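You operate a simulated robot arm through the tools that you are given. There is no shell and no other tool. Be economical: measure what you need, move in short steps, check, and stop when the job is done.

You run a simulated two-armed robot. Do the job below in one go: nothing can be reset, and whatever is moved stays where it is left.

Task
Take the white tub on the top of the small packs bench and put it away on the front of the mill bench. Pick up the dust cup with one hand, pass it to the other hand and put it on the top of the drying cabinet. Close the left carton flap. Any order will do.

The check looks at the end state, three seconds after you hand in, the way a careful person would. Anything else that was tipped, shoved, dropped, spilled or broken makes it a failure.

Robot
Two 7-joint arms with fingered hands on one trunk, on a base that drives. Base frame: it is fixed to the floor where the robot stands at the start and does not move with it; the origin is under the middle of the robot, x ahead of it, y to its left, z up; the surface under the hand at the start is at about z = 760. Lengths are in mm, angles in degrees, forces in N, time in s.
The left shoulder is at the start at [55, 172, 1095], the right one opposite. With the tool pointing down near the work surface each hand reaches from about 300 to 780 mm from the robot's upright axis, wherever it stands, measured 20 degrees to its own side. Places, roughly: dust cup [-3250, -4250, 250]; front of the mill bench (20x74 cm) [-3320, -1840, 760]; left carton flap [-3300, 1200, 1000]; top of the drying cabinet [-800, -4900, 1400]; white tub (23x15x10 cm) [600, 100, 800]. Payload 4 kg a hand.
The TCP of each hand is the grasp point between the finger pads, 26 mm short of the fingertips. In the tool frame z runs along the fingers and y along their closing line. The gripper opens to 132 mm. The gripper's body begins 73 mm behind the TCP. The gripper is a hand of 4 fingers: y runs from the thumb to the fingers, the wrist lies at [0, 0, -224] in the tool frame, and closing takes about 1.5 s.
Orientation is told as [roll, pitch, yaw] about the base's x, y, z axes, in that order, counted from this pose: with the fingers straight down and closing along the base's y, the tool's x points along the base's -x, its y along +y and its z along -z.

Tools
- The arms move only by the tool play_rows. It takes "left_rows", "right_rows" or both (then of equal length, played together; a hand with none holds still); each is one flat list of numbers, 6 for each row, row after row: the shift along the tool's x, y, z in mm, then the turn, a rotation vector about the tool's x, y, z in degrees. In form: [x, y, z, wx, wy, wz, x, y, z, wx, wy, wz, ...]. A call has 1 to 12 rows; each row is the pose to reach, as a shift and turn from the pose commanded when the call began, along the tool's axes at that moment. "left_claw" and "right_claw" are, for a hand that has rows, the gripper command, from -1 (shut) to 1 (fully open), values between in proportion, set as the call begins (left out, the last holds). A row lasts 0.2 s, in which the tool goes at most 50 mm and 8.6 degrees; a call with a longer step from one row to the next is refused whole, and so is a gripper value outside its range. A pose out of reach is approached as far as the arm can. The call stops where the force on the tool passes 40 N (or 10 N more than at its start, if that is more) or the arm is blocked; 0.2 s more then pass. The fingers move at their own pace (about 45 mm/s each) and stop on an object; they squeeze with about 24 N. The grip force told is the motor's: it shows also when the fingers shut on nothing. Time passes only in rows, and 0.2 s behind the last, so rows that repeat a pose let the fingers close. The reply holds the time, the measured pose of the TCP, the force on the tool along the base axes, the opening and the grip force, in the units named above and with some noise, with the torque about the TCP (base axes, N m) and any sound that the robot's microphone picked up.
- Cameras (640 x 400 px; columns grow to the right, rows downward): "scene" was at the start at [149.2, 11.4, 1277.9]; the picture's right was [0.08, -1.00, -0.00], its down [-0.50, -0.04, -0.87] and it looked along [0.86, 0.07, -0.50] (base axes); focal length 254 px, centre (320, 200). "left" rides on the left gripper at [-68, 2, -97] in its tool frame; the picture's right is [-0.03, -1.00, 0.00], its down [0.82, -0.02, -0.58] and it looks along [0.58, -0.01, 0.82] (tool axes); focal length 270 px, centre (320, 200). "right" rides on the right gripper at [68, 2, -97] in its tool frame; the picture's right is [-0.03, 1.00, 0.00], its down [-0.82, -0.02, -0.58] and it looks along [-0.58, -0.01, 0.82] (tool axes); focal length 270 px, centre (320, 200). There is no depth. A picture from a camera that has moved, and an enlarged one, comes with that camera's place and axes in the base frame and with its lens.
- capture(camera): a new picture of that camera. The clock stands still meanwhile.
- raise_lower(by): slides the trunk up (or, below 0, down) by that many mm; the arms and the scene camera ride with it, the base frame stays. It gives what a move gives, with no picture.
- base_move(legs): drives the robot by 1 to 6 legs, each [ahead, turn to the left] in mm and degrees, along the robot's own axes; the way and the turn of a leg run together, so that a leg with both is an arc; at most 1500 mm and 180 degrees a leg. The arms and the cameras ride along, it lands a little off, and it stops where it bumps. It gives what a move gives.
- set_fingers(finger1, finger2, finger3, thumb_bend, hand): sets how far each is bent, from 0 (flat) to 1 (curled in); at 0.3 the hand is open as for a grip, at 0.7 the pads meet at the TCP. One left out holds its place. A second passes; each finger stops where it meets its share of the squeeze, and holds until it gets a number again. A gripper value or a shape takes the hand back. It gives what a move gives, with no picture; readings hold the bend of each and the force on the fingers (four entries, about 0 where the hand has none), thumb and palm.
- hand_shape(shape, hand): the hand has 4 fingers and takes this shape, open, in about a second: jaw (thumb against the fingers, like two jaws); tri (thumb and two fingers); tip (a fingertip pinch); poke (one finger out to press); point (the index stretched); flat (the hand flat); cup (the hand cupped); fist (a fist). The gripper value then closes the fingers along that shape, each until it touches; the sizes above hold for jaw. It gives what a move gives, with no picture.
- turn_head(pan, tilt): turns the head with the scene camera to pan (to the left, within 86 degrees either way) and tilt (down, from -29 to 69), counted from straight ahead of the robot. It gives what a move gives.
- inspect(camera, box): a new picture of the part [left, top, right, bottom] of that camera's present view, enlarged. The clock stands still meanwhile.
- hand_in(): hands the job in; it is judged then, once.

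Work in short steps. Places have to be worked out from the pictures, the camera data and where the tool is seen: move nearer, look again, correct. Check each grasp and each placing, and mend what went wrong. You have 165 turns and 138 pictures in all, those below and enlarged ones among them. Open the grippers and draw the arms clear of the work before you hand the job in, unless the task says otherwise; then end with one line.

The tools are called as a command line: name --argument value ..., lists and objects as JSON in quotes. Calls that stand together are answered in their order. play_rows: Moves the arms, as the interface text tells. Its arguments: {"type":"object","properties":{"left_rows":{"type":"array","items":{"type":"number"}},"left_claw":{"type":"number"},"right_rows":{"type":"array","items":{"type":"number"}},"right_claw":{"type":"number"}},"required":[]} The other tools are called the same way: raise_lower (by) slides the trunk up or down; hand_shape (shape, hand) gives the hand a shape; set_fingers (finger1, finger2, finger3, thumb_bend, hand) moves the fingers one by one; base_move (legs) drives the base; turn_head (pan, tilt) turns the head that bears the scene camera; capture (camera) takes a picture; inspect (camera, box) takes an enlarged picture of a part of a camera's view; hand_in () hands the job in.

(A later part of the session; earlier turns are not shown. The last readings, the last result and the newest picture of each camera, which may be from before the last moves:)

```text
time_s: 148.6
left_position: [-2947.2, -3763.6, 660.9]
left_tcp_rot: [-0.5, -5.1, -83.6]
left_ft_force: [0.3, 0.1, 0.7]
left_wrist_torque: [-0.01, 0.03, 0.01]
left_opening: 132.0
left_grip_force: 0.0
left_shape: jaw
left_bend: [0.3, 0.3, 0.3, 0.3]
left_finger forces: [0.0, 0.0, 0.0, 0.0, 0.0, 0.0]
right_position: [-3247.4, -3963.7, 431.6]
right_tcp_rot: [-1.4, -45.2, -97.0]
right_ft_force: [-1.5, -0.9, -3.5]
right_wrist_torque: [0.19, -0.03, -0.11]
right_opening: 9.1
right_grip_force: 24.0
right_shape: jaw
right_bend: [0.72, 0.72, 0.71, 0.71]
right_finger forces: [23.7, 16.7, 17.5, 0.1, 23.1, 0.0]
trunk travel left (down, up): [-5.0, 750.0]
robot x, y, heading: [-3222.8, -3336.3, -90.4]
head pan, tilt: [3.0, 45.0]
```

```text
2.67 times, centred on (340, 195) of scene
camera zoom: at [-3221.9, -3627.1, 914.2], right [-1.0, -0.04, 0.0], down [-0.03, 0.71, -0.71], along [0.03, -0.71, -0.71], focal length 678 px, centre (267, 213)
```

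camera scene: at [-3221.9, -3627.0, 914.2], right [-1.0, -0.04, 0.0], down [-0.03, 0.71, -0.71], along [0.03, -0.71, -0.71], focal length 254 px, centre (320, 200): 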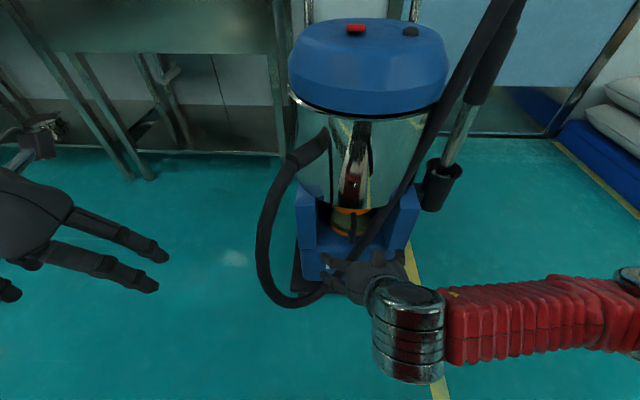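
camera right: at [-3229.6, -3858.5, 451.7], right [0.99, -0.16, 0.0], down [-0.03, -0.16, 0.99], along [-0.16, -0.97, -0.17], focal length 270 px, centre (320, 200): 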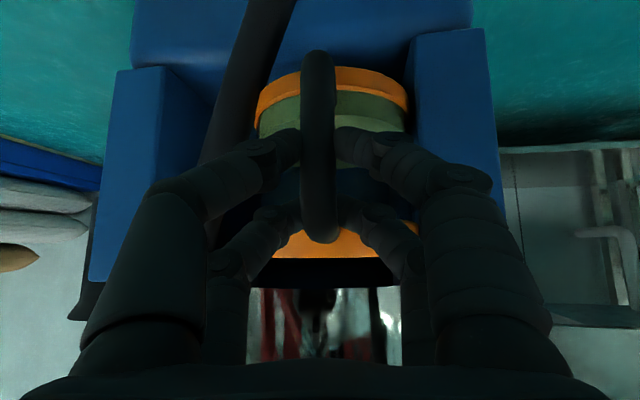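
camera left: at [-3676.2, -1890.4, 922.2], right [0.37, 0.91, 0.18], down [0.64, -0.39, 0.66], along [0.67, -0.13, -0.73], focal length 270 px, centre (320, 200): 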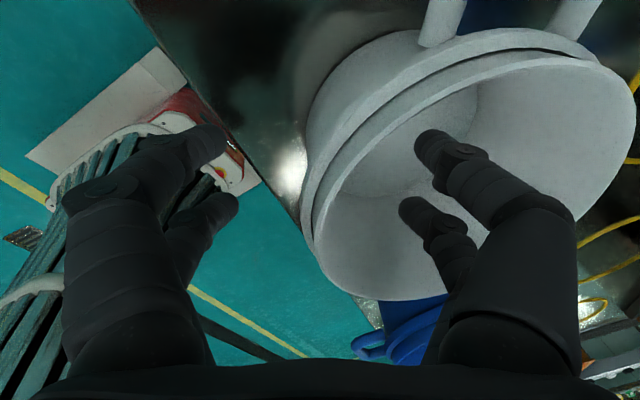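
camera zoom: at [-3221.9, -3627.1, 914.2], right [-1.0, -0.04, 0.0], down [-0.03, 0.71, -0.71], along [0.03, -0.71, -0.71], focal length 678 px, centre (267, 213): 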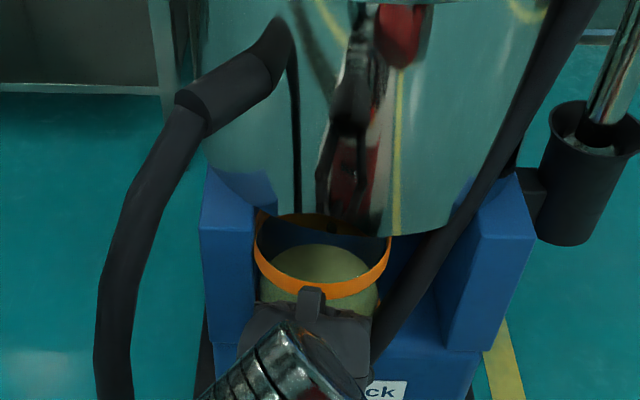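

The cup is passing between the hose and the left block with little force. I continue outward.

play_rows --right_rows '[2.1, 0, -2.1, 0, 0, 0, 4.2, 0, -4.2, 0, 0, 0, 6.3, 0, -6.3, 0, 0, 0, 8.5, 0, -8.4, 0, 0, 0]'

play_rows --right_rows '[2.1, 0, -2.1, 0, 0, 0, 4.2, 0, -4.2, 0, 0, 0, 6.3, 0, -6.3, 0, 0, 0, 8.5, 0, -8.4, 0, 0, 0]'

inspect --camera "right" --box '[200, 0, 460, 160]'

inspect --camera "scene" --box '[240, 120, 440, 270]'

```text
time_s: 149.6
left_position: [-2946.1, -3763.0, 661.8]
left_tcp_rot: [-0.5, -5.1, -83.8]
left_ft_force: [0.7, 0.5, -0.9]
left_wrist_torque: [0.02, 0.0, 0.01]
left_opening: 132.2
left_grip_force: 0.0
left_shape: jaw
left_bend: [0.3, 0.3, 0.3, 0.3]
left_finger forces: [0.0, 0.0, 0.0, 0.1, 0.1, 0.0]
right_position: [-3245.0, -3951.2, 431.2]
right_tcp_rot: [-1.3, -45.1, -97.1]
right_ft_force: [-1.1, 0.0, -2.8]
right_wrist_torque: [0.25, -0.05, -0.16]
right_opening: 8.9
right_grip_force: 24.5
right_shape: jaw
right_bend: [0.72, 0.72, 0.71, 0.71]
right_finger forces: [23.8, 15.7, 17.3, 0.1, 23.6, 0.0]
trunk travel left (down, up): [-5.0, 750.0]
robot x, y, heading: [-3221.1, -3344.3, -90.4]
head pan, tilt: [3.0, 45.0]
```

```text
time_s: 150.6
left_position: [-2947.3, -3763.2, 660.8]
left_tcp_rot: [-0.3, -5.1, -83.8]
left_ft_force: [0.2, 0.4, 0.0]
left_wrist_torque: [0.03, 0.03, -0.01]
left_opening: 132.1
left_grip_force: 0.0
left_shape: jaw
left_bend: [0.3, 0.3, 0.3, 0.3]
left_finger forces: [0.1, 0.1, 0.0, 0.0, 0.0, 0.1]
right_position: [-3242.7, -3939.6, 431.1]
right_tcp_rot: [-1.3, -45.2, -97.0]
right_ft_force: [-1.9, -0.8, -2.9]
right_wrist_torque: [0.3, -0.06, -0.18]
right_opening: 8.4
right_grip_force: 23.9
right_shape: jaw
right_bend: [0.72, 0.72, 0.71, 0.71]
right_finger forces: [24.5, 15.2, 17.2, 0.1, 24.0, 0.0]
trunk travel left (down, up): [-5.0, 750.0]
robot x, y, heading: [-3219.7, -3335.2, -90.3]
head pan, tilt: [3.0, 45.0]
```

```text
2.46 times, centred on (330, 80) of right
camera zoom: at [-3223.7, -3823.4, 450.5], right [0.99, -0.16, 0.0], down [-0.03, -0.16, 0.99], along [-0.16, -0.97, -0.17], focal length 665 px, centre (295, 495)
```

zoom: 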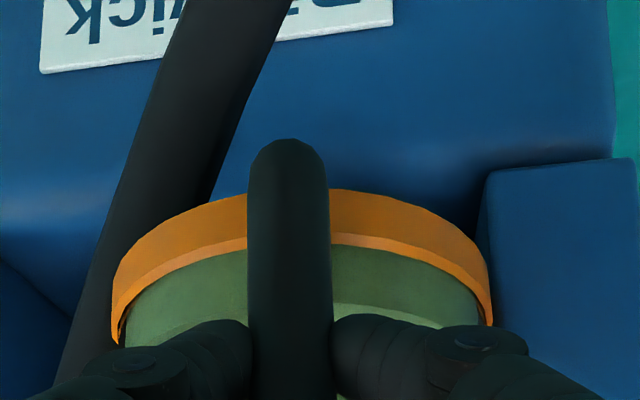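

```text
2.67 times, centred on (340, 195) of scene
camera zoom: at [-3221.9, -3627.1, 914.2], right [-1.0, -0.04, 0.0], down [-0.03, 0.71, -0.71], along [0.03, -0.71, -0.71], focal length 678 px, centre (267, 213)
```

zoom: 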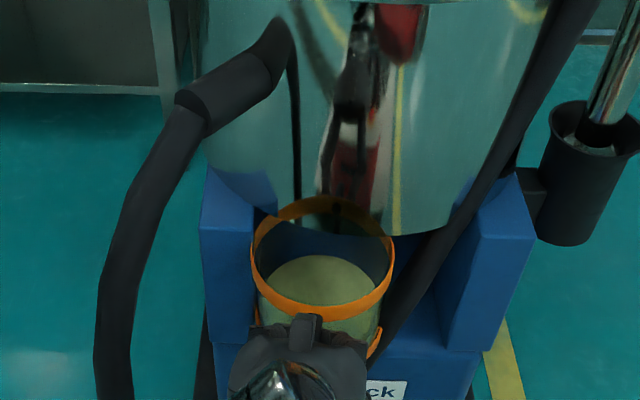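

It is rubbing the left block slightly because my pull drifts in +x. I shift 8 mm toward −x while pulling further.

play_rows --right_rows '[1, -4, -1, 0, 0, 0, 2.1, -8, -2.1, 0, 0, 0, 4.2, -8.5, -4.2, 0, 0, 0, 6.3, -9, -6.3, 0, 0, 0, 8.5, -9.5, -8.4, 0, 0, 0, 10.6, -10, -10.5, 0, 0, 0, 12.7, -10.5, -12.6, 0, 0, 0, 14.8, -11, -14.7, 0, 0, 0]'

inspect --camera "right" --box '[200, 0, 460, 160]'

inspect --camera "scene" --box '[240, 120, 440, 270]'

```text
time_s: 152.3
left_position: [-2945.8, -3762.3, 661.4]
left_tcp_rot: [-0.5, -5.1, -83.7]
left_ft_force: [0.2, -0.1, 0.3]
left_wrist_torque: [-0.02, 0.0, 0.0]
left_opening: 132.0
left_grip_force: 0.0
left_shape: jaw
left_bend: [0.3, 0.3, 0.3, 0.3]
left_finger forces: [0.0, 0.0, 0.0, 0.0, 0.0, 0.1]
right_position: [-3251.3, -3917.1, 431.7]
right_tcp_rot: [-1.4, -45.3, -97.1]
right_ft_force: [-0.3, -0.2, -2.2]
right_wrist_torque: [0.23, -0.02, -0.04]
right_opening: 8.5
right_grip_force: 24.2
right_shape: jaw
right_bend: [0.72, 0.72, 0.71, 0.71]
right_finger forces: [24.1, 16.6, 16.3, 0.1, 24.2, 0.0]
trunk travel left (down, up): [-5.0, 750.0]
robot x, y, heading: [-3225.4, -3336.9, -90.3]
head pan, tilt: [3.0, 45.0]
```

```text
2.46 times, centred on (330, 80) of right
camera zoom: at [-3231.9, -3801.0, 451.0], right [0.99, -0.16, 0.0], down [-0.03, -0.16, 0.99], along [-0.16, -0.97, -0.17], focal length 665 px, centre (295, 495)
```

zoom: 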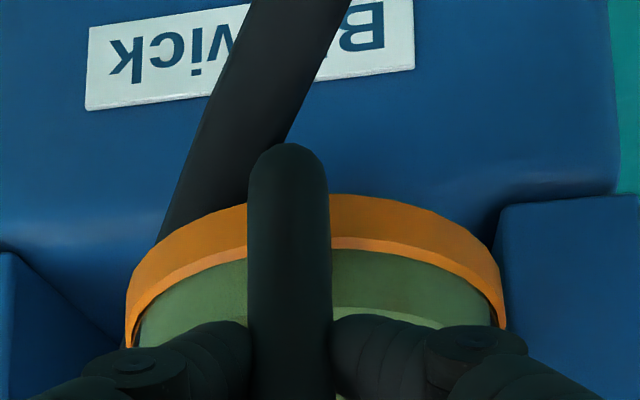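

```text
2.67 times, centred on (340, 195) of scene
camera zoom: at [-3221.9, -3627.0, 914.2], right [-1.0, -0.04, 0.0], down [-0.03, 0.71, -0.71], along [0.03, -0.71, -0.71], focal length 678 px, centre (267, 213)
```

zoom: 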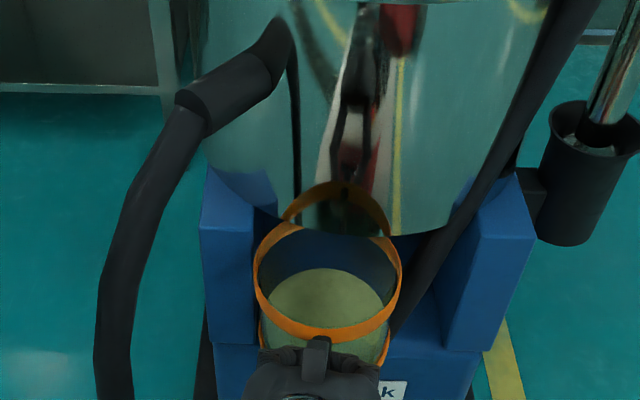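

The cup is almost out with no contact. I keep pulling 70 mm along +y.

play_rows --right_rows '[4.9, -1, -4.9, 0, 0, 0, 10, -2, -10, 0, 0, 0, 15, -3, -15, 0, 0, 0, 20, -4, -20, 0, 0, 0, 27, -5, -27, 0, 0, 0, 35, -7, -35, 0, 0, 0, 43, -8, -43, 0, 0, 0, 50, -9, -50, 0, 0, 0]'

capture --camera "scene"

```text
time_s: 154.2
left_position: [-2946.5, -3762.9, 660.4]
left_tcp_rot: [-0.5, -5.2, -83.7]
left_ft_force: [0.3, 0.4, 0.6]
left_wrist_torque: [0.0, 0.03, 0.0]
left_opening: 132.2
left_grip_force: 0.0
left_shape: jaw
left_bend: [0.3, 0.3, 0.3, 0.3]
left_finger forces: [0.0, 0.0, 0.1, 0.1, 0.0, 0.0]
right_position: [-3251.3, -3845.2, 431.7]
right_tcp_rot: [-1.4, -45.2, -97.2]
right_ft_force: [0.0, -0.3, -1.9]
right_wrist_torque: [0.19, -0.03, 0.03]
right_opening: 8.4
right_grip_force: 24.2
right_shape: jaw
right_bend: [0.72, 0.72, 0.71, 0.71]
right_finger forces: [24.1, 16.7, 16.4, 0.1, 24.2, 0.2]
trunk travel left (down, up): [-5.0, 750.0]
robot x, y, heading: [-3221.1, -3339.5, -90.7]
head pan, tilt: [3.0, 45.0]
```

```text
59 pictures are left
camera scene: at [-3221.9, -3627.0, 914.2], right [-1.0, -0.04, 0.0], down [-0.03, 0.71, -0.71], along [0.03, -0.71, -0.71], focal length 254 px, centre (320, 200)
```

scene: 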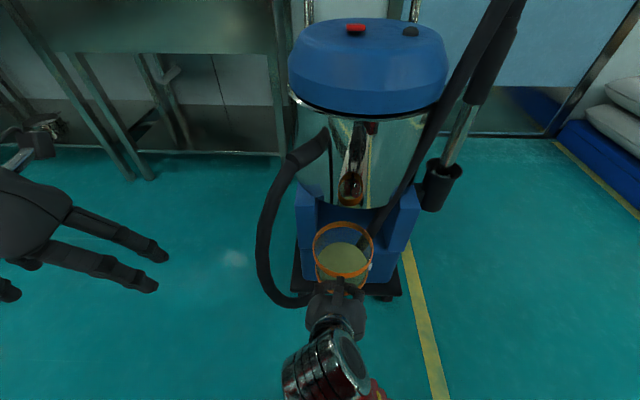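

The cup is out, upright, with dust inside. I back the robot away and raise the trunk for the handover.

base_move --legs '[[-200, 0], [-200, 0]]'

raise_lower --by 400

turn_head --pan 0 --tilt 50

capture --camera "scene"

```text
time_s: 156.9
left_position: [-2943.2, -3366.9, 659.6]
left_tcp_rot: [-0.5, -5.1, -83.8]
left_ft_force: [0.7, 0.4, 0.0]
left_wrist_torque: [-0.01, -0.01, 0.01]
left_opening: 132.0
left_grip_force: 0.0
left_shape: jaw
left_bend: [0.3, 0.3, 0.3, 0.3]
left_finger forces: [0.0, 0.1, 0.0, 0.0, 0.0, 0.0]
right_position: [-3247.9, -3450.2, 431.4]
right_tcp_rot: [-1.5, -45.2, -97.1]
right_ft_force: [0.1, 0.9, -2.3]
right_wrist_torque: [0.22, -0.02, -0.01]
right_opening: 8.7
right_grip_force: 24.0
right_shape: jaw
right_bend: [0.72, 0.72, 0.71, 0.71]
right_finger forces: [24.1, 16.9, 16.6, 0.1, 24.2, 0.0]
trunk travel left (down, up): [-5.0, 750.0]
robot x, y, heading: [-3217.6, -2939.0, -90.6]
head pan, tilt: [3.0, 45.0]
```

```text
time_s: 160.8
left_position: [-2943.8, -3368.9, 1062.1]
left_tcp_rot: [-0.6, -5.1, -83.8]
left_ft_force: [-0.4, -0.1, 0.1]
left_wrist_torque: [-0.01, 0.01, 0.02]
left_opening: 132.1
left_grip_force: 0.1
left_shape: jaw
left_bend: [0.3, 0.3, 0.3, 0.3]
left_finger forces: [0.0, 0.0, 0.1, 0.0, 0.1, 0.1]
right_position: [-3245.4, -3450.9, 832.5]
right_tcp_rot: [-1.5, -45.2, -97.1]
right_ft_force: [-0.1, -0.5, -1.5]
right_wrist_torque: [0.19, -0.03, -0.01]
right_opening: 8.5
right_grip_force: 24.2
right_shape: jaw
right_bend: [0.72, 0.72, 0.71, 0.71]
right_finger forces: [24.2, 17.0, 16.4, 0.0, 24.2, 0.0]
trunk travel left (down, up): [-405.0, 350.0]
robot x, y, heading: [-3219.5, -2940.1, -90.7]
head pan, tilt: [3.0, 45.0]
```

```text
time_s: 161.4
left_position: [-2943.8, -3367.7, 1061.0]
left_tcp_rot: [-0.5, -5.1, -83.8]
left_ft_force: [0.7, -0.4, 0.0]
left_wrist_torque: [0.02, 0.0, -0.04]
left_opening: 131.8
left_grip_force: 0.0
left_shape: jaw
left_bend: [0.3, 0.3, 0.3, 0.3]
left_finger forces: [0.0, 0.1, 0.0, 0.0, 0.0, 0.0]
right_position: [-3246.8, -3451.3, 830.7]
right_tcp_rot: [-1.4, -45.1, -97.1]
right_ft_force: [1.3, 0.2, -2.9]
right_wrist_torque: [0.19, -0.03, 0.0]
right_opening: 8.7
right_grip_force: 23.9
right_shape: jaw
right_bend: [0.72, 0.72, 0.71, 0.71]
right_finger forces: [24.1, 17.1, 16.5, 0.0, 24.1, 0.1]
trunk travel left (down, up): [-405.0, 350.0]
robot x, y, heading: [-3221.4, -2944.8, -90.8]
head pan, tilt: [0.0, 50.0]
```

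```text
58 pictures are left
camera scene: at [-3220.7, -3054.2, 1329.2], right [-1.0, 0.01, 0.0], down [0.01, 0.77, -0.64], along [-0.01, -0.64, -0.77], focal length 254 px, centre (320, 200)
```

scene: 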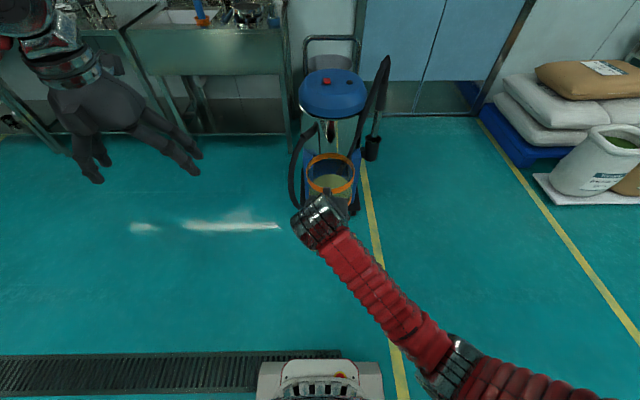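

The cup's rim centre is about [−3255, −3542, 847] with radius about 66. I bring the left hand above its left wall, so the thumb will go inside and the fingers outside.

play_rows --left_rows '[-19, -38, 16, 0, 0.7, 1, -39, -75, 33, 0, 1.4, 2, -58, -113, 49, 0, 2.1, 3, -78, -150, 65, 0, 2.8, 4, -97, -188, 81, 0, 3.5, 5, -117, -225, 98, 0, 4.2, 6, -136, -263, 114, 0, 5, 7]' --left_claw 1

capture --camera "left"

inspect --camera "scene" --box '[240, 100, 420, 250]'

```text
time_s: 163.0
left_position: [-3189.6, -3540.6, 960.9]
left_tcp_rot: [0.0, -0.1, -91.0]
left_ft_force: [-0.2, 0.9, -0.9]
left_wrist_torque: [0.01, 0.01, 0.02]
left_opening: 131.9
left_grip_force: 0.0
left_shape: jaw
left_bend: [0.3, 0.3, 0.3, 0.3]
left_finger forces: [0.0, 0.0, 0.1, 0.0, 0.0, 0.1]
right_position: [-3246.4, -3450.7, 832.6]
right_tcp_rot: [-1.3, -45.2, -97.3]
right_ft_force: [-0.1, -0.8, -2.2]
right_wrist_torque: [0.25, -0.02, 0.02]
right_opening: 8.5
right_grip_force: 24.4
right_shape: jaw
right_bend: [0.72, 0.72, 0.71, 0.71]
right_finger forces: [24.1, 17.0, 16.6, 0.0, 24.1, 0.0]
trunk travel left (down, up): [-405.0, 350.0]
robot x, y, heading: [-3218.5, -2942.7, -90.8]
head pan, tilt: [0.0, 50.0]
```

```text
57 pictures are left
camera left: at [-3189.3, -3607.5, 1058.4], right [-1.0, -0.01, 0.0], down [-0.01, 0.82, 0.58], along [-0.01, 0.58, -0.82], focal length 270 px, centre (320, 200)
```

left: 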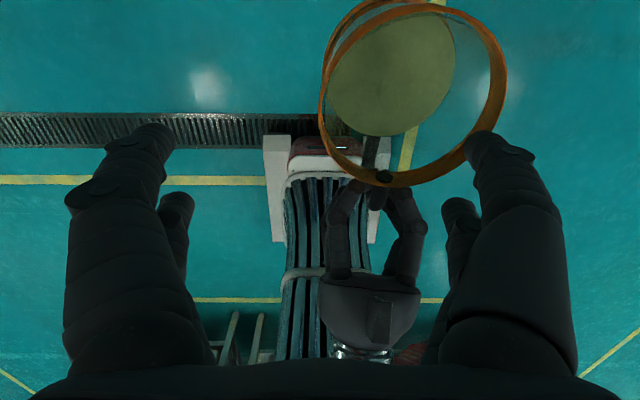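

```text
2.67 times, centred on (330, 175) of scene
camera zoom: at [-3221.6, -3054.8, 1329.2], right [-1.0, 0.01, 0.0], down [0.01, 0.77, -0.64], along [-0.01, -0.64, -0.77], focal length 678 px, centre (293, 267)
```

zoom: 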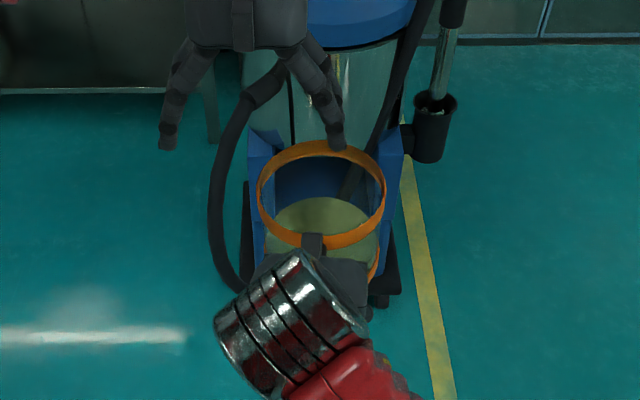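

The left wall is at x ≈ −3193, right under the left TCP. I descend to z ≈ 838, so the tips stay above the dust, then close.

play_rows --left_rows '[0, -2, 40, 0, 0, 0, 0, -2, 80, 0, 0, 0, 0, -2, 110, 0, 0, 0, 0, -2, 122, 0, 0, 0]'

play_rows --left_rows '[0, 0, 0, 0, 0, 0, 0, 0, 0, 0, 0, 0, 0, 0, 0, 0, 0, 0, 0, 0, 0, 0, 0, 0, 0, 0, 0, 0, 0, 0, 0, 0, 0, 0, 0, 0, 0, 0, 0, 0, 0, 0, 0, 0, 0, 0, 0, 0, 0, 0, 0, 0, 0, 0]' --left_claw -1

capture --camera "left"

inspect --camera "scene" --box '[240, 100, 420, 250]'

```text
time_s: 164.0
left_position: [-3191.9, -3541.4, 840.7]
left_tcp_rot: [-0.1, -0.2, -90.8]
left_ft_force: [0.0, 0.1, -1.0]
left_wrist_torque: [0.0, 0.0, 0.0]
left_opening: 132.2
left_grip_force: 0.0
left_shape: jaw
left_bend: [0.3, 0.3, 0.3, 0.3]
left_finger forces: [0.0, 0.0, 0.0, 0.0, 0.0, 0.0]
right_position: [-3247.0, -3451.3, 832.0]
right_tcp_rot: [-1.4, -45.2, -97.1]
right_ft_force: [0.4, 0.0, -2.4]
right_wrist_torque: [0.22, -0.01, -0.02]
right_opening: 8.6
right_grip_force: 24.1
right_shape: jaw
right_bend: [0.72, 0.72, 0.71, 0.71]
right_finger forces: [24.1, 17.0, 16.7, 0.1, 24.1, 0.0]
trunk travel left (down, up): [-405.0, 350.0]
robot x, y, heading: [-3219.2, -2942.4, -90.4]
head pan, tilt: [0.0, 50.0]
```

```text
time_s: 166.0
left_position: [-3192.6, -3540.7, 839.7]
left_tcp_rot: [0.0, -0.3, -90.8]
left_ft_force: [-1.2, -0.1, -0.5]
left_wrist_torque: [-0.05, 0.0, -0.01]
left_opening: 0.0
left_grip_force: 24.7
left_shape: jaw
left_bend: [0.7, 0.63, 0.72, 0.7]
left_finger forces: [21.7, 21.0, 21.2, 0.0, 21.6, 0.0]
right_position: [-3246.9, -3450.8, 831.7]
right_tcp_rot: [-1.2, -45.1, -97.2]
right_ft_force: [1.1, 0.0, -3.0]
right_wrist_torque: [0.22, -0.08, 0.04]
right_opening: 8.6
right_grip_force: 23.5
right_shape: jaw
right_bend: [0.72, 0.72, 0.71, 0.71]
right_finger forces: [24.3, 17.2, 16.7, 0.0, 23.9, 0.0]
trunk travel left (down, up): [-405.0, 350.0]
robot x, y, heading: [-3222.7, -2943.1, -90.7]
head pan, tilt: [0.0, 50.0]
```

```text
55 pictures are left
camera left: at [-3190.7, -3608.9, 936.0], right [-1.0, -0.01, 0.0], down [-0.01, 0.82, 0.58], along [-0.01, 0.58, -0.82], focal length 270 px, centre (320, 200)
```

left: 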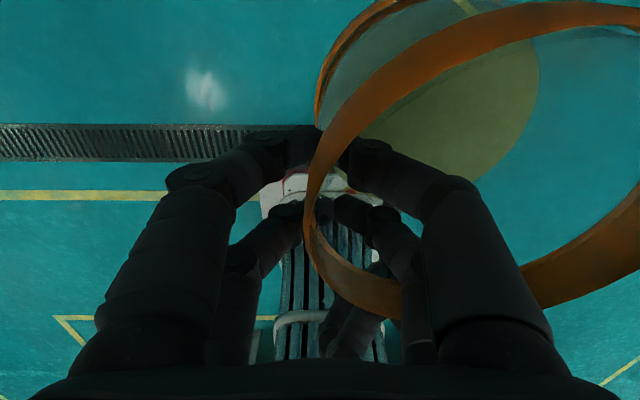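

```text
2.67 times, centred on (330, 175) of scene
camera zoom: at [-3220.8, -3054.4, 1329.2], right [-1.0, 0.01, 0.0], down [0.01, 0.77, -0.64], along [-0.01, -0.64, -0.77], focal length 678 px, centre (293, 267)
```

zoom: 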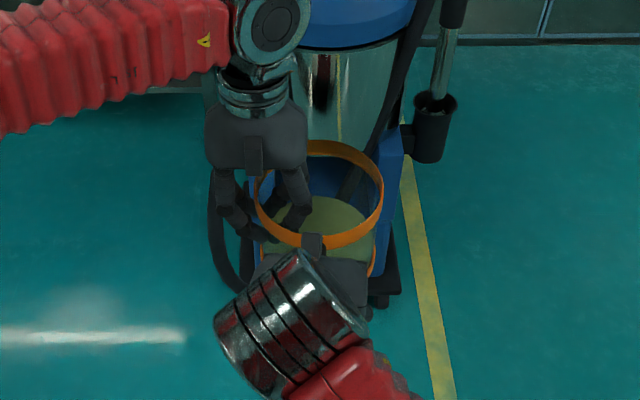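

The left hand holds the rim wall. I open the right hand slightly and check that the left carries the cup before withdrawing.

play_rows --right_rows '[0, 0, 0, 0, 0, 0, 0, 0, 0, 0, 0, 0, 0, 0, 0, 0, 0, 0, 0, 0, 0, 0, 0, 0]' --right_claw -0.3

play_rows --right_rows '[0, 0, -20, 0, 0, 0, 0, 0, -45, 0, 0, 0, 0, 0, -80, 0, 0, 0, 0, 0, -120, 0, 0, 0]'

inspect --camera "scene" --box '[240, 100, 420, 250]'

```text
time_s: 167.0
left_position: [-3191.4, -3540.6, 838.7]
left_tcp_rot: [-0.1, -0.2, -90.9]
left_ft_force: [-1.1, 0.3, -0.4]
left_wrist_torque: [-0.03, -0.12, 0.0]
left_opening: 0.0
left_grip_force: 23.9
left_shape: jaw
left_bend: [0.7, 0.64, 0.72, 0.7]
left_finger forces: [23.4, 22.3, 22.6, 0.0, 22.2, 0.0]
right_position: [-3246.5, -3450.5, 831.3]
right_tcp_rot: [-1.5, -45.1, -97.1]
right_ft_force: [0.4, 0.0, -1.3]
right_wrist_torque: [-0.01, 0.03, 0.02]
right_opening: 45.6
right_grip_force: 0.1
right_shape: jaw
right_bend: [0.74, 0.74, 0.74, 0.7]
right_finger forces: [0.0, 0.0, 0.0, 0.1, 0.1, 0.1]
trunk travel left (down, up): [-405.0, 350.0]
robot x, y, heading: [-3220.5, -2942.6, -90.9]
head pan, tilt: [0.0, 50.0]
```

```text
time_s: 168.0
left_position: [-3192.2, -3540.6, 840.2]
left_tcp_rot: [-0.1, -0.2, -90.8]
left_ft_force: [-0.6, -0.3, 0.5]
left_wrist_torque: [-0.03, -0.14, 0.01]
left_opening: 0.0
left_grip_force: 24.2
left_shape: jaw
left_bend: [0.7, 0.64, 0.72, 0.7]
left_finger forces: [23.4, 22.3, 22.6, 0.0, 22.1, 0.0]
right_position: [-3230.8, -3366.4, 916.0]
right_tcp_rot: [-1.4, -45.3, -97.1]
right_ft_force: [-0.1, -0.1, -0.6]
right_wrist_torque: [-0.03, 0.0, 0.01]
right_opening: 45.7
right_grip_force: 0.1
right_shape: jaw
right_bend: [0.74, 0.74, 0.74, 0.7]
right_finger forces: [0.0, 0.1, 0.1, 0.0, 0.0, 0.0]
trunk travel left (down, up): [-405.0, 350.0]
robot x, y, heading: [-3218.4, -2944.0, -90.5]
head pan, tilt: [0.0, 50.0]
```

```text
2.67 times, centred on (330, 175) of scene
camera zoom: at [-3220.6, -3054.1, 1329.3], right [-1.0, 0.01, 0.0], down [0.01, 0.77, -0.64], along [-0.01, -0.64, -0.77], focal length 678 px, centre (293, 267)
```

zoom: 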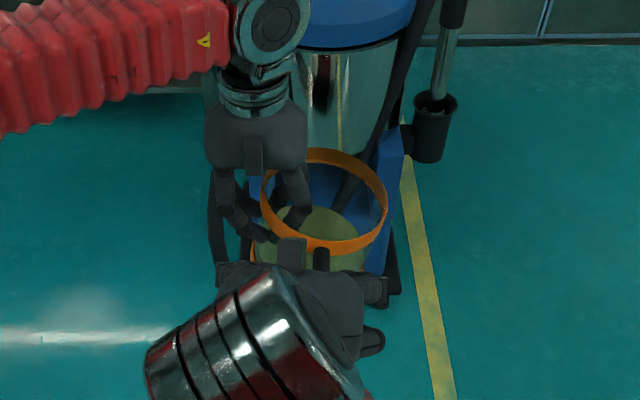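

The handover worked, though the cup hangs about 10° low on its free side. I level it, tuck the right arm back to the right, and lift the cup.

play_rows --right_rows '[-7, -34, -10, 0, 6.4, 0, -14, -69, -20, 0, 12.9, 0, -21, -103, -30, 0, 19.3, 0, -28, -137, -40, 0, 25.7, 0, -35, -171, -50, 0, 32, 0, -42, -206, -60, 0, 38.6, 0, -49, -240, -70, 0, 45, 0]' --left_rows '[0, 0, 0, 2, 0, 0, 0, 0, 0, 4, 0, 0, 0, 0, 0, 6, 0, 0, 0, 0, 0, 8, 0, 0, 0, 0, 0, 10, 0, 0, 0, 0, 0, 10, 0, 0, 0, 0, 0, 10, 0, 0]'

capture --camera "scene"

```text
time_s: 168.7
left_position: [-3190.4, -3540.7, 840.2]
left_tcp_rot: [-3.6, -0.2, -90.7]
left_ft_force: [-0.2, 0.1, 0.1]
left_wrist_torque: [0.01, -0.14, -0.03]
left_opening: 0.0
left_grip_force: 23.5
left_shape: jaw
left_bend: [0.7, 0.64, 0.72, 0.7]
left_finger forces: [23.5, 22.4, 22.8, 0.0, 22.0, 0.0]
right_position: [-3368.6, -3361.9, 909.2]
right_tcp_rot: [-18.3, -35.4, -89.9]
right_ft_force: [0.0, -0.2, 0.2]
right_wrist_torque: [0.01, -0.02, -0.05]
right_opening: 46.2
right_grip_force: 0.0
right_shape: jaw
right_bend: [0.74, 0.74, 0.74, 0.7]
right_finger forces: [0.0, 0.0, 0.1, 0.0, 0.0, 0.0]
right hand out of reach, approached as far as the arm can: row 2, 3
trunk travel left (down, up): [-405.0, 350.0]
robot x, y, heading: [-3215.7, -2941.2, -90.8]
head pan, tilt: [0.0, 50.0]
stopped in row 3 (right hand): the arm was blocked; the commanded pose is now the measured one
```

```text
52 pictures are left
camera scene: at [-3220.2, -3054.7, 1329.2], right [-1.0, 0.01, 0.0], down [0.01, 0.77, -0.64], along [-0.01, -0.64, -0.77], focal length 254 px, centre (320, 200)
```

scene: 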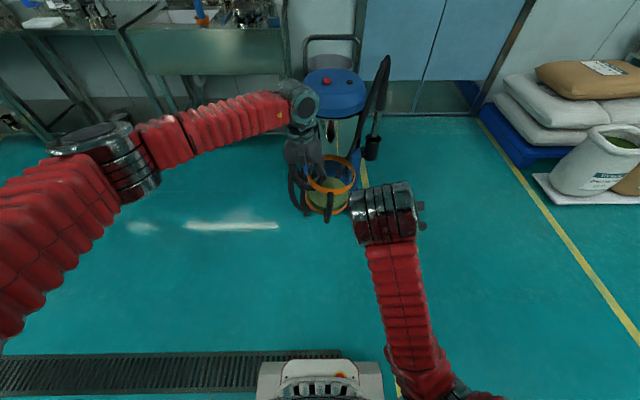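

The right arm's path got awkward. I move it up and right while straightening it to neutral.

play_rows --right_rows '[-14, -17, -12, -2.9, 5.7, -0.8, -28, -33, -24, -5.8, 11.3, -1.7, -41, -50, -36, -8.7, 17, -2.5, -55, -67, -46, -11.7, 22.7, -3.3, -69, -83, -54, -14.6, 28.3, -4.2, -82, -100, -61, -17.5, 34, -5]' --left_rows '[0, 0, 0, 1, 0, 0, 0, 0, 0, 2, 0, 0, 0, 0, 0, 3, 0, 0, 0, 0, 0, 4, 0, 0, 0, 0, 0, 5, 0, 0, 0, 0, 0, 6, 0, 0]'

inspect --camera "scene" --box '[240, 100, 420, 250]'

```text
time_s: 169.1
left_position: [-3191.6, -3539.3, 840.4]
left_tcp_rot: [-5.0, 0.0, -90.8]
left_ft_force: [0.7, 0.4, -0.6]
left_wrist_torque: [0.0, -0.13, 0.01]
left_opening: 0.0
left_grip_force: 23.9
left_shape: jaw
left_bend: [0.7, 0.64, 0.72, 0.7]
left_finger forces: [23.4, 22.5, 22.7, 0.1, 22.1, 0.1]
right_position: [-3459.4, -3363.1, 909.5]
right_tcp_rot: [-29.7, -27.1, -85.7]
right_ft_force: [0.5, -0.1, 0.0]
right_wrist_torque: [0.02, 0.0, 0.0]
right_opening: 46.3
right_grip_force: 0.1
right_shape: jaw
right_bend: [0.74, 0.74, 0.74, 0.7]
right_finger forces: [0.1, 0.0, 0.0, 0.0, 0.1, 0.0]
right hand out of reach, approached as far as the arm can: row 2
trunk travel left (down, up): [-405.0, 350.0]
robot x, y, heading: [-3222.1, -2941.2, -90.7]
head pan, tilt: [0.0, 50.0]
stopped in row 2 (right hand): the arm was blocked; the commanded pose is now the measured one
```

```text
2.67 times, centred on (330, 175) of scene
camera zoom: at [-3220.2, -3054.8, 1329.2], right [-1.0, 0.01, 0.0], down [0.01, 0.77, -0.64], along [-0.01, -0.64, -0.77], focal length 678 px, centre (293, 267)
```

zoom: 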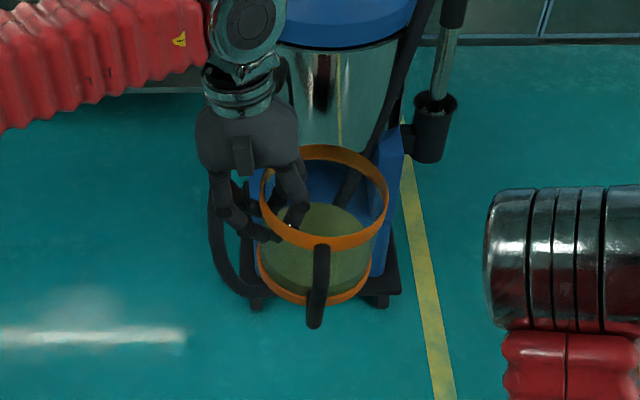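

The cup is nearly level. I first move the right hand forward and up without rotating, to free its wrist.

play_rows --right_rows '[-35, -9, -13, 0, 0, 0, -70, -19, -26, 0, 0, 0, -105, -28, -38, 0, 0, 0, -140, -38, -51, 0, 0, 0, -175, -47, -64, 0, 0, 0]'

play_rows --right_rows '[0, 0, 0, -5.9, 5.6, 0.5, 0, 0, 0, -11.8, 11.2, 1, 0, 0, 0, -17.7, 16.8, 1.5, 0, 0, 0, -23.6, 22.4, 2, 0, 0, 0, -28, 27, 3, 0, 0, 0, -28, 27, 3]'

```text
time_s: 170.0
left_position: [-3193.0, -3539.8, 840.5]
left_tcp_rot: [-4.9, -0.1, -90.8]
left_ft_force: [-0.5, -0.4, -1.3]
left_wrist_torque: [-0.03, -0.12, 0.01]
left_opening: 0.0
left_grip_force: 24.0
left_shape: jaw
left_bend: [0.7, 0.64, 0.72, 0.7]
left_finger forces: [23.5, 22.5, 22.6, 0.1, 22.1, 0.0]
right_position: [-3509.1, -3434.6, 1001.7]
right_tcp_rot: [-37.2, -26.2, -86.0]
right_ft_force: [-0.4, 0.7, -0.4]
right_wrist_torque: [-0.02, -0.01, 0.01]
right_opening: 45.9
right_grip_force: 0.1
right_shape: jaw
right_bend: [0.74, 0.74, 0.74, 0.7]
right_finger forces: [0.0, 0.1, 0.0, 0.0, 0.0, 0.1]
trunk travel left (down, up): [-405.0, 350.0]
robot x, y, heading: [-3220.6, -2938.0, -90.2]
head pan, tilt: [0.0, 50.0]
stopped in row 4 (right hand): the arm was blocked; the commanded pose is now the measured one
```

```text
time_s: 171.4
left_position: [-3192.7, -3541.4, 841.1]
left_tcp_rot: [-4.9, -0.1, -90.8]
left_ft_force: [0.3, -0.4, -0.1]
left_wrist_torque: [-0.02, -0.15, 0.02]
left_opening: 0.0
left_grip_force: 24.1
left_shape: jaw
left_bend: [0.7, 0.64, 0.72, 0.7]
left_finger forces: [23.5, 22.5, 22.7, 0.1, 22.1, 0.0]
right_position: [-3581.8, -3493.9, 972.5]
right_tcp_rot: [-5.8, -2.3, -99.4]
right_ft_force: [-0.3, -0.6, 0.4]
right_wrist_torque: [0.04, 0.02, 0.0]
right_opening: 45.9
right_grip_force: 0.0
right_shape: jaw
right_bend: [0.74, 0.74, 0.74, 0.7]
right_finger forces: [0.0, 0.0, 0.0, 0.1, 0.0, 0.0]
right hand out of reach, approached as far as the arm can: row 2, 3, 4, 5, 6
trunk travel left (down, up): [-405.0, 350.0]
robot x, y, heading: [-3217.9, -2940.9, -90.3]
head pan, tilt: [0.0, 50.0]
```

Now it's near neutral. I tuck it in, and lift the cup higher with the left.

play_rows --right_rows '[24, 22, -20, -1.2, 0, -1.8, 48, 45, -40, -2.4, 0, -3.6, 71, 68, -60, -3.6, 0, -5.4, 95, 90, -80, -4.8, 0, -7.2, 119, 113, -100, -6, 2, -9]' --left_rows '[6, 10, -30, 0, 0, 0, 12, 20, -60, 0, 0, 0, 20, 30, -90, 0, 0, 0, 30, 40, -120, 0, 0, 0, 40, 50, -150, 0, 0, 0]'

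capture --camera "scene"

```text
time_s: 172.6
left_position: [-3129.5, -3502.8, 986.5]
left_tcp_rot: [-5.0, -0.1, -90.8]
left_ft_force: [0.6, -0.1, -1.5]
left_wrist_torque: [-0.06, -0.16, 0.01]
left_opening: 0.0
left_grip_force: 23.7
left_shape: jaw
left_bend: [0.7, 0.64, 0.72, 0.7]
left_finger forces: [23.5, 22.4, 22.7, 0.1, 21.9, 0.0]
right_position: [-3582.3, -3498.3, 1043.9]
right_tcp_rot: [0.2, -0.5, -90.1]
right_ft_force: [-0.5, -0.2, 1.2]
right_wrist_torque: [0.02, 0.01, -0.01]
right_opening: 46.1
right_grip_force: 0.1
right_shape: jaw
right_bend: [0.74, 0.74, 0.74, 0.7]
right_finger forces: [0.0, 0.1, 0.0, 0.1, 0.0, 0.0]
right hand out of reach, approached as far as the arm can: row 1, 2, 3, 4, 5
trunk travel left (down, up): [-405.0, 350.0]
robot x, y, heading: [-3219.7, -2944.2, -90.3]
head pan, tilt: [0.0, 50.0]
```

```text
50 pictures are left
camera scene: at [-3220.5, -3053.8, 1329.3], right [-1.0, 0.01, 0.0], down [0.01, 0.77, -0.64], along [-0.01, -0.64, -0.77], focal length 254 px, centre (320, 200)
```

scene: 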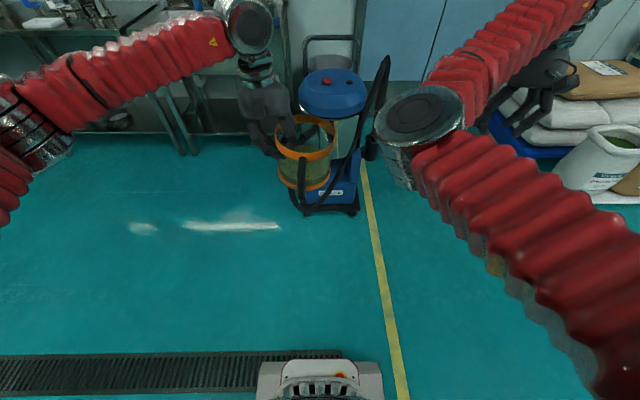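

The cup is secure. I turn left in small legs and drive east toward the drying cabinet.

base_move --legs '[[0, 15], [0, 15], [0, 15], [0, 15], [0, 15], [0, 15]]'

turn_head --pan 0 --tilt 30

capture --camera "scene"

```text
time_s: 177.3
left_position: [-2687.3, -3136.6, 988.7]
left_tcp_rot: [-5.1, -0.3, -30.3]
left_ft_force: [-0.3, 0.2, -0.8]
left_wrist_torque: [0.04, -0.04, 0.01]
left_opening: 0.0
left_grip_force: 24.3
left_shape: jaw
left_bend: [0.7, 0.64, 0.71, 0.7]
left_finger forces: [24.4, 22.8, 22.9, 0.1, 22.5, 0.0]
right_position: [-2900.4, -3573.8, 1044.5]
right_tcp_rot: [0.8, 1.3, -30.1]
right_ft_force: [0.7, 1.2, -0.2]
right_wrist_torque: [-0.08, 0.08, -0.02]
right_opening: 46.2
right_grip_force: 0.0
right_shape: jaw
right_bend: [0.73, 0.73, 0.74, 0.7]
right_finger forces: [0.1, 0.0, 0.1, 0.1, 0.0, 0.0]
trunk travel left (down, up): [-405.0, 350.0]
robot x, y, heading: [-3250.7, -2996.9, -30.2]
head pan, tilt: [0.0, 50.0]
stopped in leg 5: the robot was blocked; the commanded pose is now the measured one
```

```text
time_s: 178.1
left_position: [-2689.0, -3141.1, 989.1]
left_tcp_rot: [-5.0, -0.3, -30.3]
left_ft_force: [0.0, 0.5, -2.5]
left_wrist_torque: [0.15, -0.12, -0.01]
left_opening: 0.1
left_grip_force: 23.6
left_shape: jaw
left_bend: [0.7, 0.64, 0.71, 0.7]
left_finger forces: [24.3, 22.5, 23.0, 0.1, 22.6, 0.0]
right_position: [-2901.4, -3579.1, 1041.1]
right_tcp_rot: [1.1, 1.4, -30.1]
right_ft_force: [0.2, -0.4, 0.5]
right_wrist_torque: [0.0, -0.01, 0.02]
right_opening: 45.8
right_grip_force: 0.1
right_shape: jaw
right_bend: [0.73, 0.73, 0.74, 0.7]
right_finger forces: [0.0, 0.1, 0.0, 0.0, 0.0, 0.0]
trunk travel left (down, up): [-405.0, 350.0]
robot x, y, heading: [-3251.8, -2998.0, -30.2]
head pan, tilt: [0.0, 30.0]
```

```text
49 pictures are left
camera scene: at [-3140.3, -3060.4, 1358.6], right [-0.5, -0.87, 0.0], down [-0.43, 0.25, -0.87], along [0.75, -0.43, -0.5], focal length 254 px, centre (320, 200)
```

scene: 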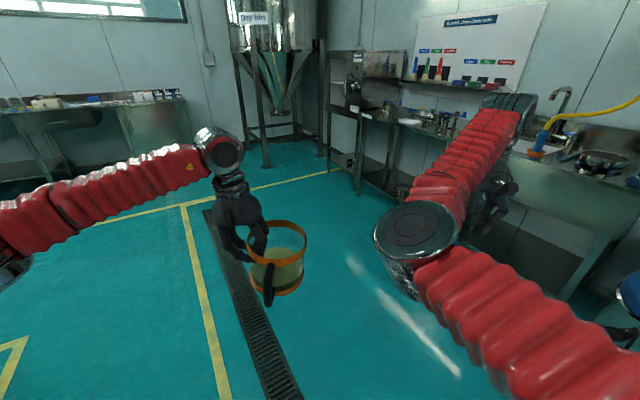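

The cabinet is visible ahead, its top around [−900, −4900, 1390]. I adjust heading to about −20° and drive toward [−1000, −3800].

base_move --legs '[[0, 10], [1200, 0], [1150, 0]]'

base_move --legs '[[0, -14], [0, -14], [0, -14], [0, -14], [0, -14]]'

turn_head --pan 0 --tilt 10

capture --camera "scene"

```text
time_s: 190.6
left_position: [-463.8, -3869.8, 986.7]
left_tcp_rot: [-4.9, -0.3, -21.2]
left_ft_force: [0.6, -0.2, -2.4]
left_wrist_torque: [0.16, -0.03, 0.0]
left_opening: 0.1
left_grip_force: 24.1
left_shape: jaw
left_bend: [0.7, 0.64, 0.71, 0.7]
left_finger forces: [24.2, 22.6, 23.3, 0.0, 22.6, 0.0]
right_position: [-604.9, -4335.9, 1042.1]
right_tcp_rot: [1.2, 1.3, -21.0]
right_ft_force: [-0.8, 0.2, -0.5]
right_wrist_torque: [0.02, 0.01, -0.03]
right_opening: 46.1
right_grip_force: 0.0
right_shape: jaw
right_bend: [0.73, 0.73, 0.74, 0.7]
right_finger forces: [0.1, 0.0, 0.0, 0.0, 0.0, 0.1]
trunk travel left (down, up): [-405.0, 350.0]
robot x, y, heading: [-1044.9, -3819.0, -21.1]
head pan, tilt: [0.0, 30.0]
```

```text
time_s: 194.8
left_position: [-752.6, -4328.8, 989.0]
left_tcp_rot: [-4.7, 0.0, -76.3]
left_ft_force: [-1.9, 0.5, -2.7]
left_wrist_torque: [0.08, -0.16, -0.03]
left_opening: 0.1
left_grip_force: 24.3
left_shape: jaw
left_bend: [0.7, 0.64, 0.72, 0.7]
left_finger forces: [25.0, 23.8, 24.2, 0.1, 24.2, 0.0]
right_position: [-1215.1, -4481.2, 1041.2]
right_tcp_rot: [1.3, 1.5, -75.9]
right_ft_force: [-1.1, -0.2, -0.2]
right_wrist_torque: [0.02, -0.07, 0.0]
right_opening: 46.3
right_grip_force: 0.1
right_shape: jaw
right_bend: [0.73, 0.73, 0.74, 0.7]
right_finger forces: [0.0, 0.1, 0.1, 0.0, 0.0, 0.0]
trunk travel left (down, up): [-405.0, 350.0]
robot x, y, heading: [-976.6, -3808.9, -78.4]
head pan, tilt: [0.0, 30.0]
stopped in leg 4: the robot was blocked; the commanded pose is now the measured one
```

```text
time_s: 195.6
left_position: [-748.8, -4328.0, 988.1]
left_tcp_rot: [-4.9, -0.2, -76.3]
left_ft_force: [-0.3, -0.2, -3.3]
left_wrist_torque: [-0.01, -0.13, -0.01]
left_opening: 0.2
left_grip_force: 24.1
left_shape: jaw
left_bend: [0.7, 0.64, 0.72, 0.7]
left_finger forces: [25.0, 23.8, 24.2, 0.1, 24.2, 0.0]
right_position: [-1211.2, -4481.1, 1043.1]
right_tcp_rot: [1.1, 1.4, -75.8]
right_ft_force: [-0.7, -0.2, -1.0]
right_wrist_torque: [-0.03, -0.01, 0.04]
right_opening: 46.4
right_grip_force: 0.0
right_shape: jaw
right_bend: [0.73, 0.73, 0.74, 0.7]
right_finger forces: [0.1, 0.0, 0.0, 0.0, 0.0, 0.0]
trunk travel left (down, up): [-405.0, 350.0]
robot x, y, heading: [-976.6, -3810.2, -78.4]
head pan, tilt: [0.0, 10.0]
```

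```text
48 pictures are left
camera scene: at [-952.1, -3934.3, 1390.9], right [-0.98, -0.2, 0.0], down [-0.04, 0.17, -0.98], along [0.2, -0.96, -0.18], focal length 254 px, centre (320, 200)
```

scene: 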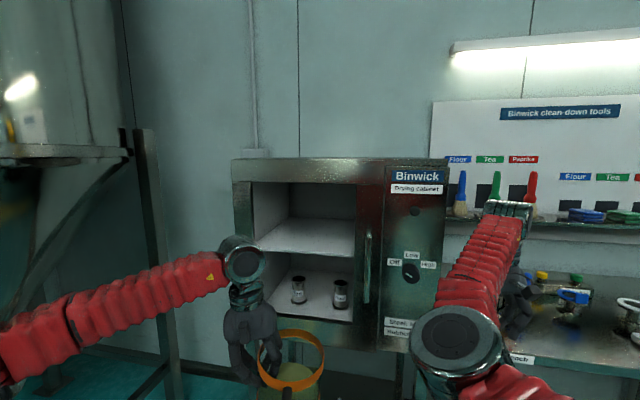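

The cabinet's front spans roughly x −500 to −1150, with its top near z 1370–1400. I raise the trunk fully to see over the top.

raise_lower --by 345

turn_head --pan 0 --tilt 25

capture --camera "scene"

```text
time_s: 199.0
left_position: [-749.2, -4328.6, 1334.5]
left_tcp_rot: [-5.0, -0.2, -76.2]
left_ft_force: [-0.2, 0.2, -3.3]
left_wrist_torque: [-0.01, -0.15, -0.06]
left_opening: 0.0
left_grip_force: 24.8
left_shape: jaw
left_bend: [0.7, 0.64, 0.72, 0.7]
left_finger forces: [25.2, 23.9, 24.2, 0.0, 24.2, 0.0]
right_position: [-1211.8, -4482.5, 1387.9]
right_tcp_rot: [1.2, 1.5, -75.9]
right_ft_force: [0.0, -1.2, 0.7]
right_wrist_torque: [-0.04, 0.03, 0.0]
right_opening: 46.1
right_grip_force: 0.1
right_shape: jaw
right_bend: [0.73, 0.73, 0.74, 0.7]
right_finger forces: [0.0, 0.0, 0.0, 0.0, 0.0, 0.1]
trunk travel left (down, up): [-750.0, 5.0]
robot x, y, heading: [-979.0, -3809.6, -78.6]
head pan, tilt: [0.0, 10.0]
```

```text
time_s: 199.8
left_position: [-749.4, -4328.7, 1333.0]
left_tcp_rot: [-4.9, -0.3, -76.3]
left_ft_force: [-0.2, -0.6, -2.5]
left_wrist_torque: [0.02, -0.12, 0.01]
left_opening: 0.0
left_grip_force: 24.3
left_shape: jaw
left_bend: [0.7, 0.64, 0.72, 0.7]
left_finger forces: [25.0, 23.8, 24.2, 0.1, 24.2, 0.0]
right_position: [-1211.7, -4481.6, 1388.1]
right_tcp_rot: [1.2, 1.4, -75.8]
right_ft_force: [0.2, 1.2, 0.1]
right_wrist_torque: [-0.02, 0.0, 0.0]
right_opening: 46.1
right_grip_force: 0.1
right_shape: jaw
right_bend: [0.73, 0.73, 0.74, 0.7]
right_finger forces: [0.0, 0.0, 0.0, 0.0, 0.1, 0.0]
trunk travel left (down, up): [-750.0, 5.0]
robot x, y, heading: [-975.4, -3807.8, -78.5]
head pan, tilt: [0.0, 25.0]
```

```text
47 pictures are left
camera scene: at [-957.5, -3907.7, 1712.8], right [-0.98, -0.2, 0.0], down [-0.08, 0.41, -0.91], along [0.18, -0.89, -0.42], focal length 254 px, centre (320, 200)
```

scene: 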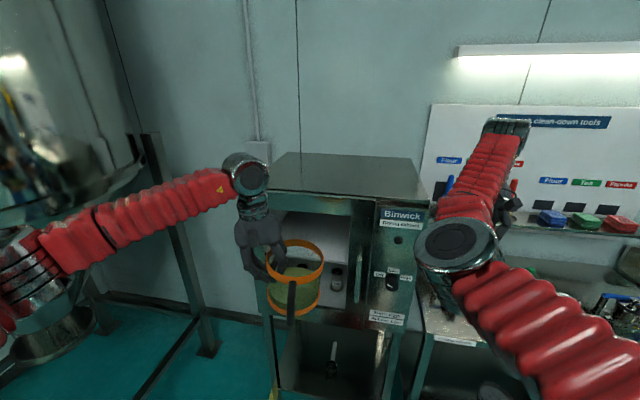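

The cabinet top spans x ≈ −525 to −1150, with its front edge at y ≈ −4665 and z ≈ 1370–1400. I raise both hands well above the top before driving in.

play_rows --left_rows '[0, 3, -40, 0, 0, 0, 0, 7, -80, 0, 0, 0, 0, 10, -120, 0, 0, 0, 0, 14, -160, 0, 0, 0, 0, 18, -205, 0, 0, 0]' --right_rows '[0, 0, -35, 0, 0, 0, 0, 0, -70, 0, 0, 0, 0, 0, -105, 0, 0, 0, 0, 0, -140, 0, 0, 0, 0, 0, -180, 0, 0, 0]'

capture --camera "scene"

```text
time_s: 201.0
left_position: [-716.2, -4316.6, 1537.2]
left_tcp_rot: [-4.8, -0.3, -76.2]
left_ft_force: [-1.1, 0.7, -2.7]
left_wrist_torque: [-0.01, -0.17, 0.02]
left_opening: 0.2
left_grip_force: 24.0
left_shape: jaw
left_bend: [0.7, 0.64, 0.72, 0.7]
left_finger forces: [25.1, 23.8, 24.1, 0.0, 24.2, 0.0]
right_position: [-1214.9, -4484.5, 1568.2]
right_tcp_rot: [1.2, 1.3, -75.9]
right_ft_force: [-0.1, -0.2, 0.0]
right_wrist_torque: [0.01, -0.04, 0.0]
right_opening: 46.2
right_grip_force: 0.1
right_shape: jaw
right_bend: [0.73, 0.73, 0.74, 0.7]
right_finger forces: [0.0, 0.1, 0.1, 0.0, 0.0, 0.0]
trunk travel left (down, up): [-750.0, 5.0]
robot x, y, heading: [-977.1, -3807.5, -78.4]
head pan, tilt: [0.0, 25.0]
```

```text
46 pictures are left
camera scene: at [-959.7, -3905.5, 1712.9], right [-0.98, -0.2, 0.0], down [-0.08, 0.41, -0.91], along [0.18, -0.89, -0.42], focal length 254 px, centre (320, 200)
```

scene: 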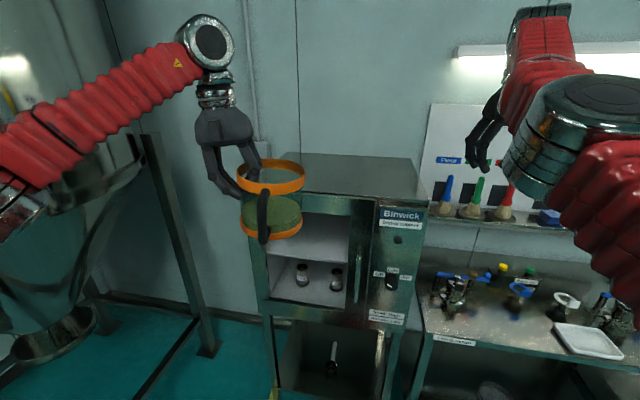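

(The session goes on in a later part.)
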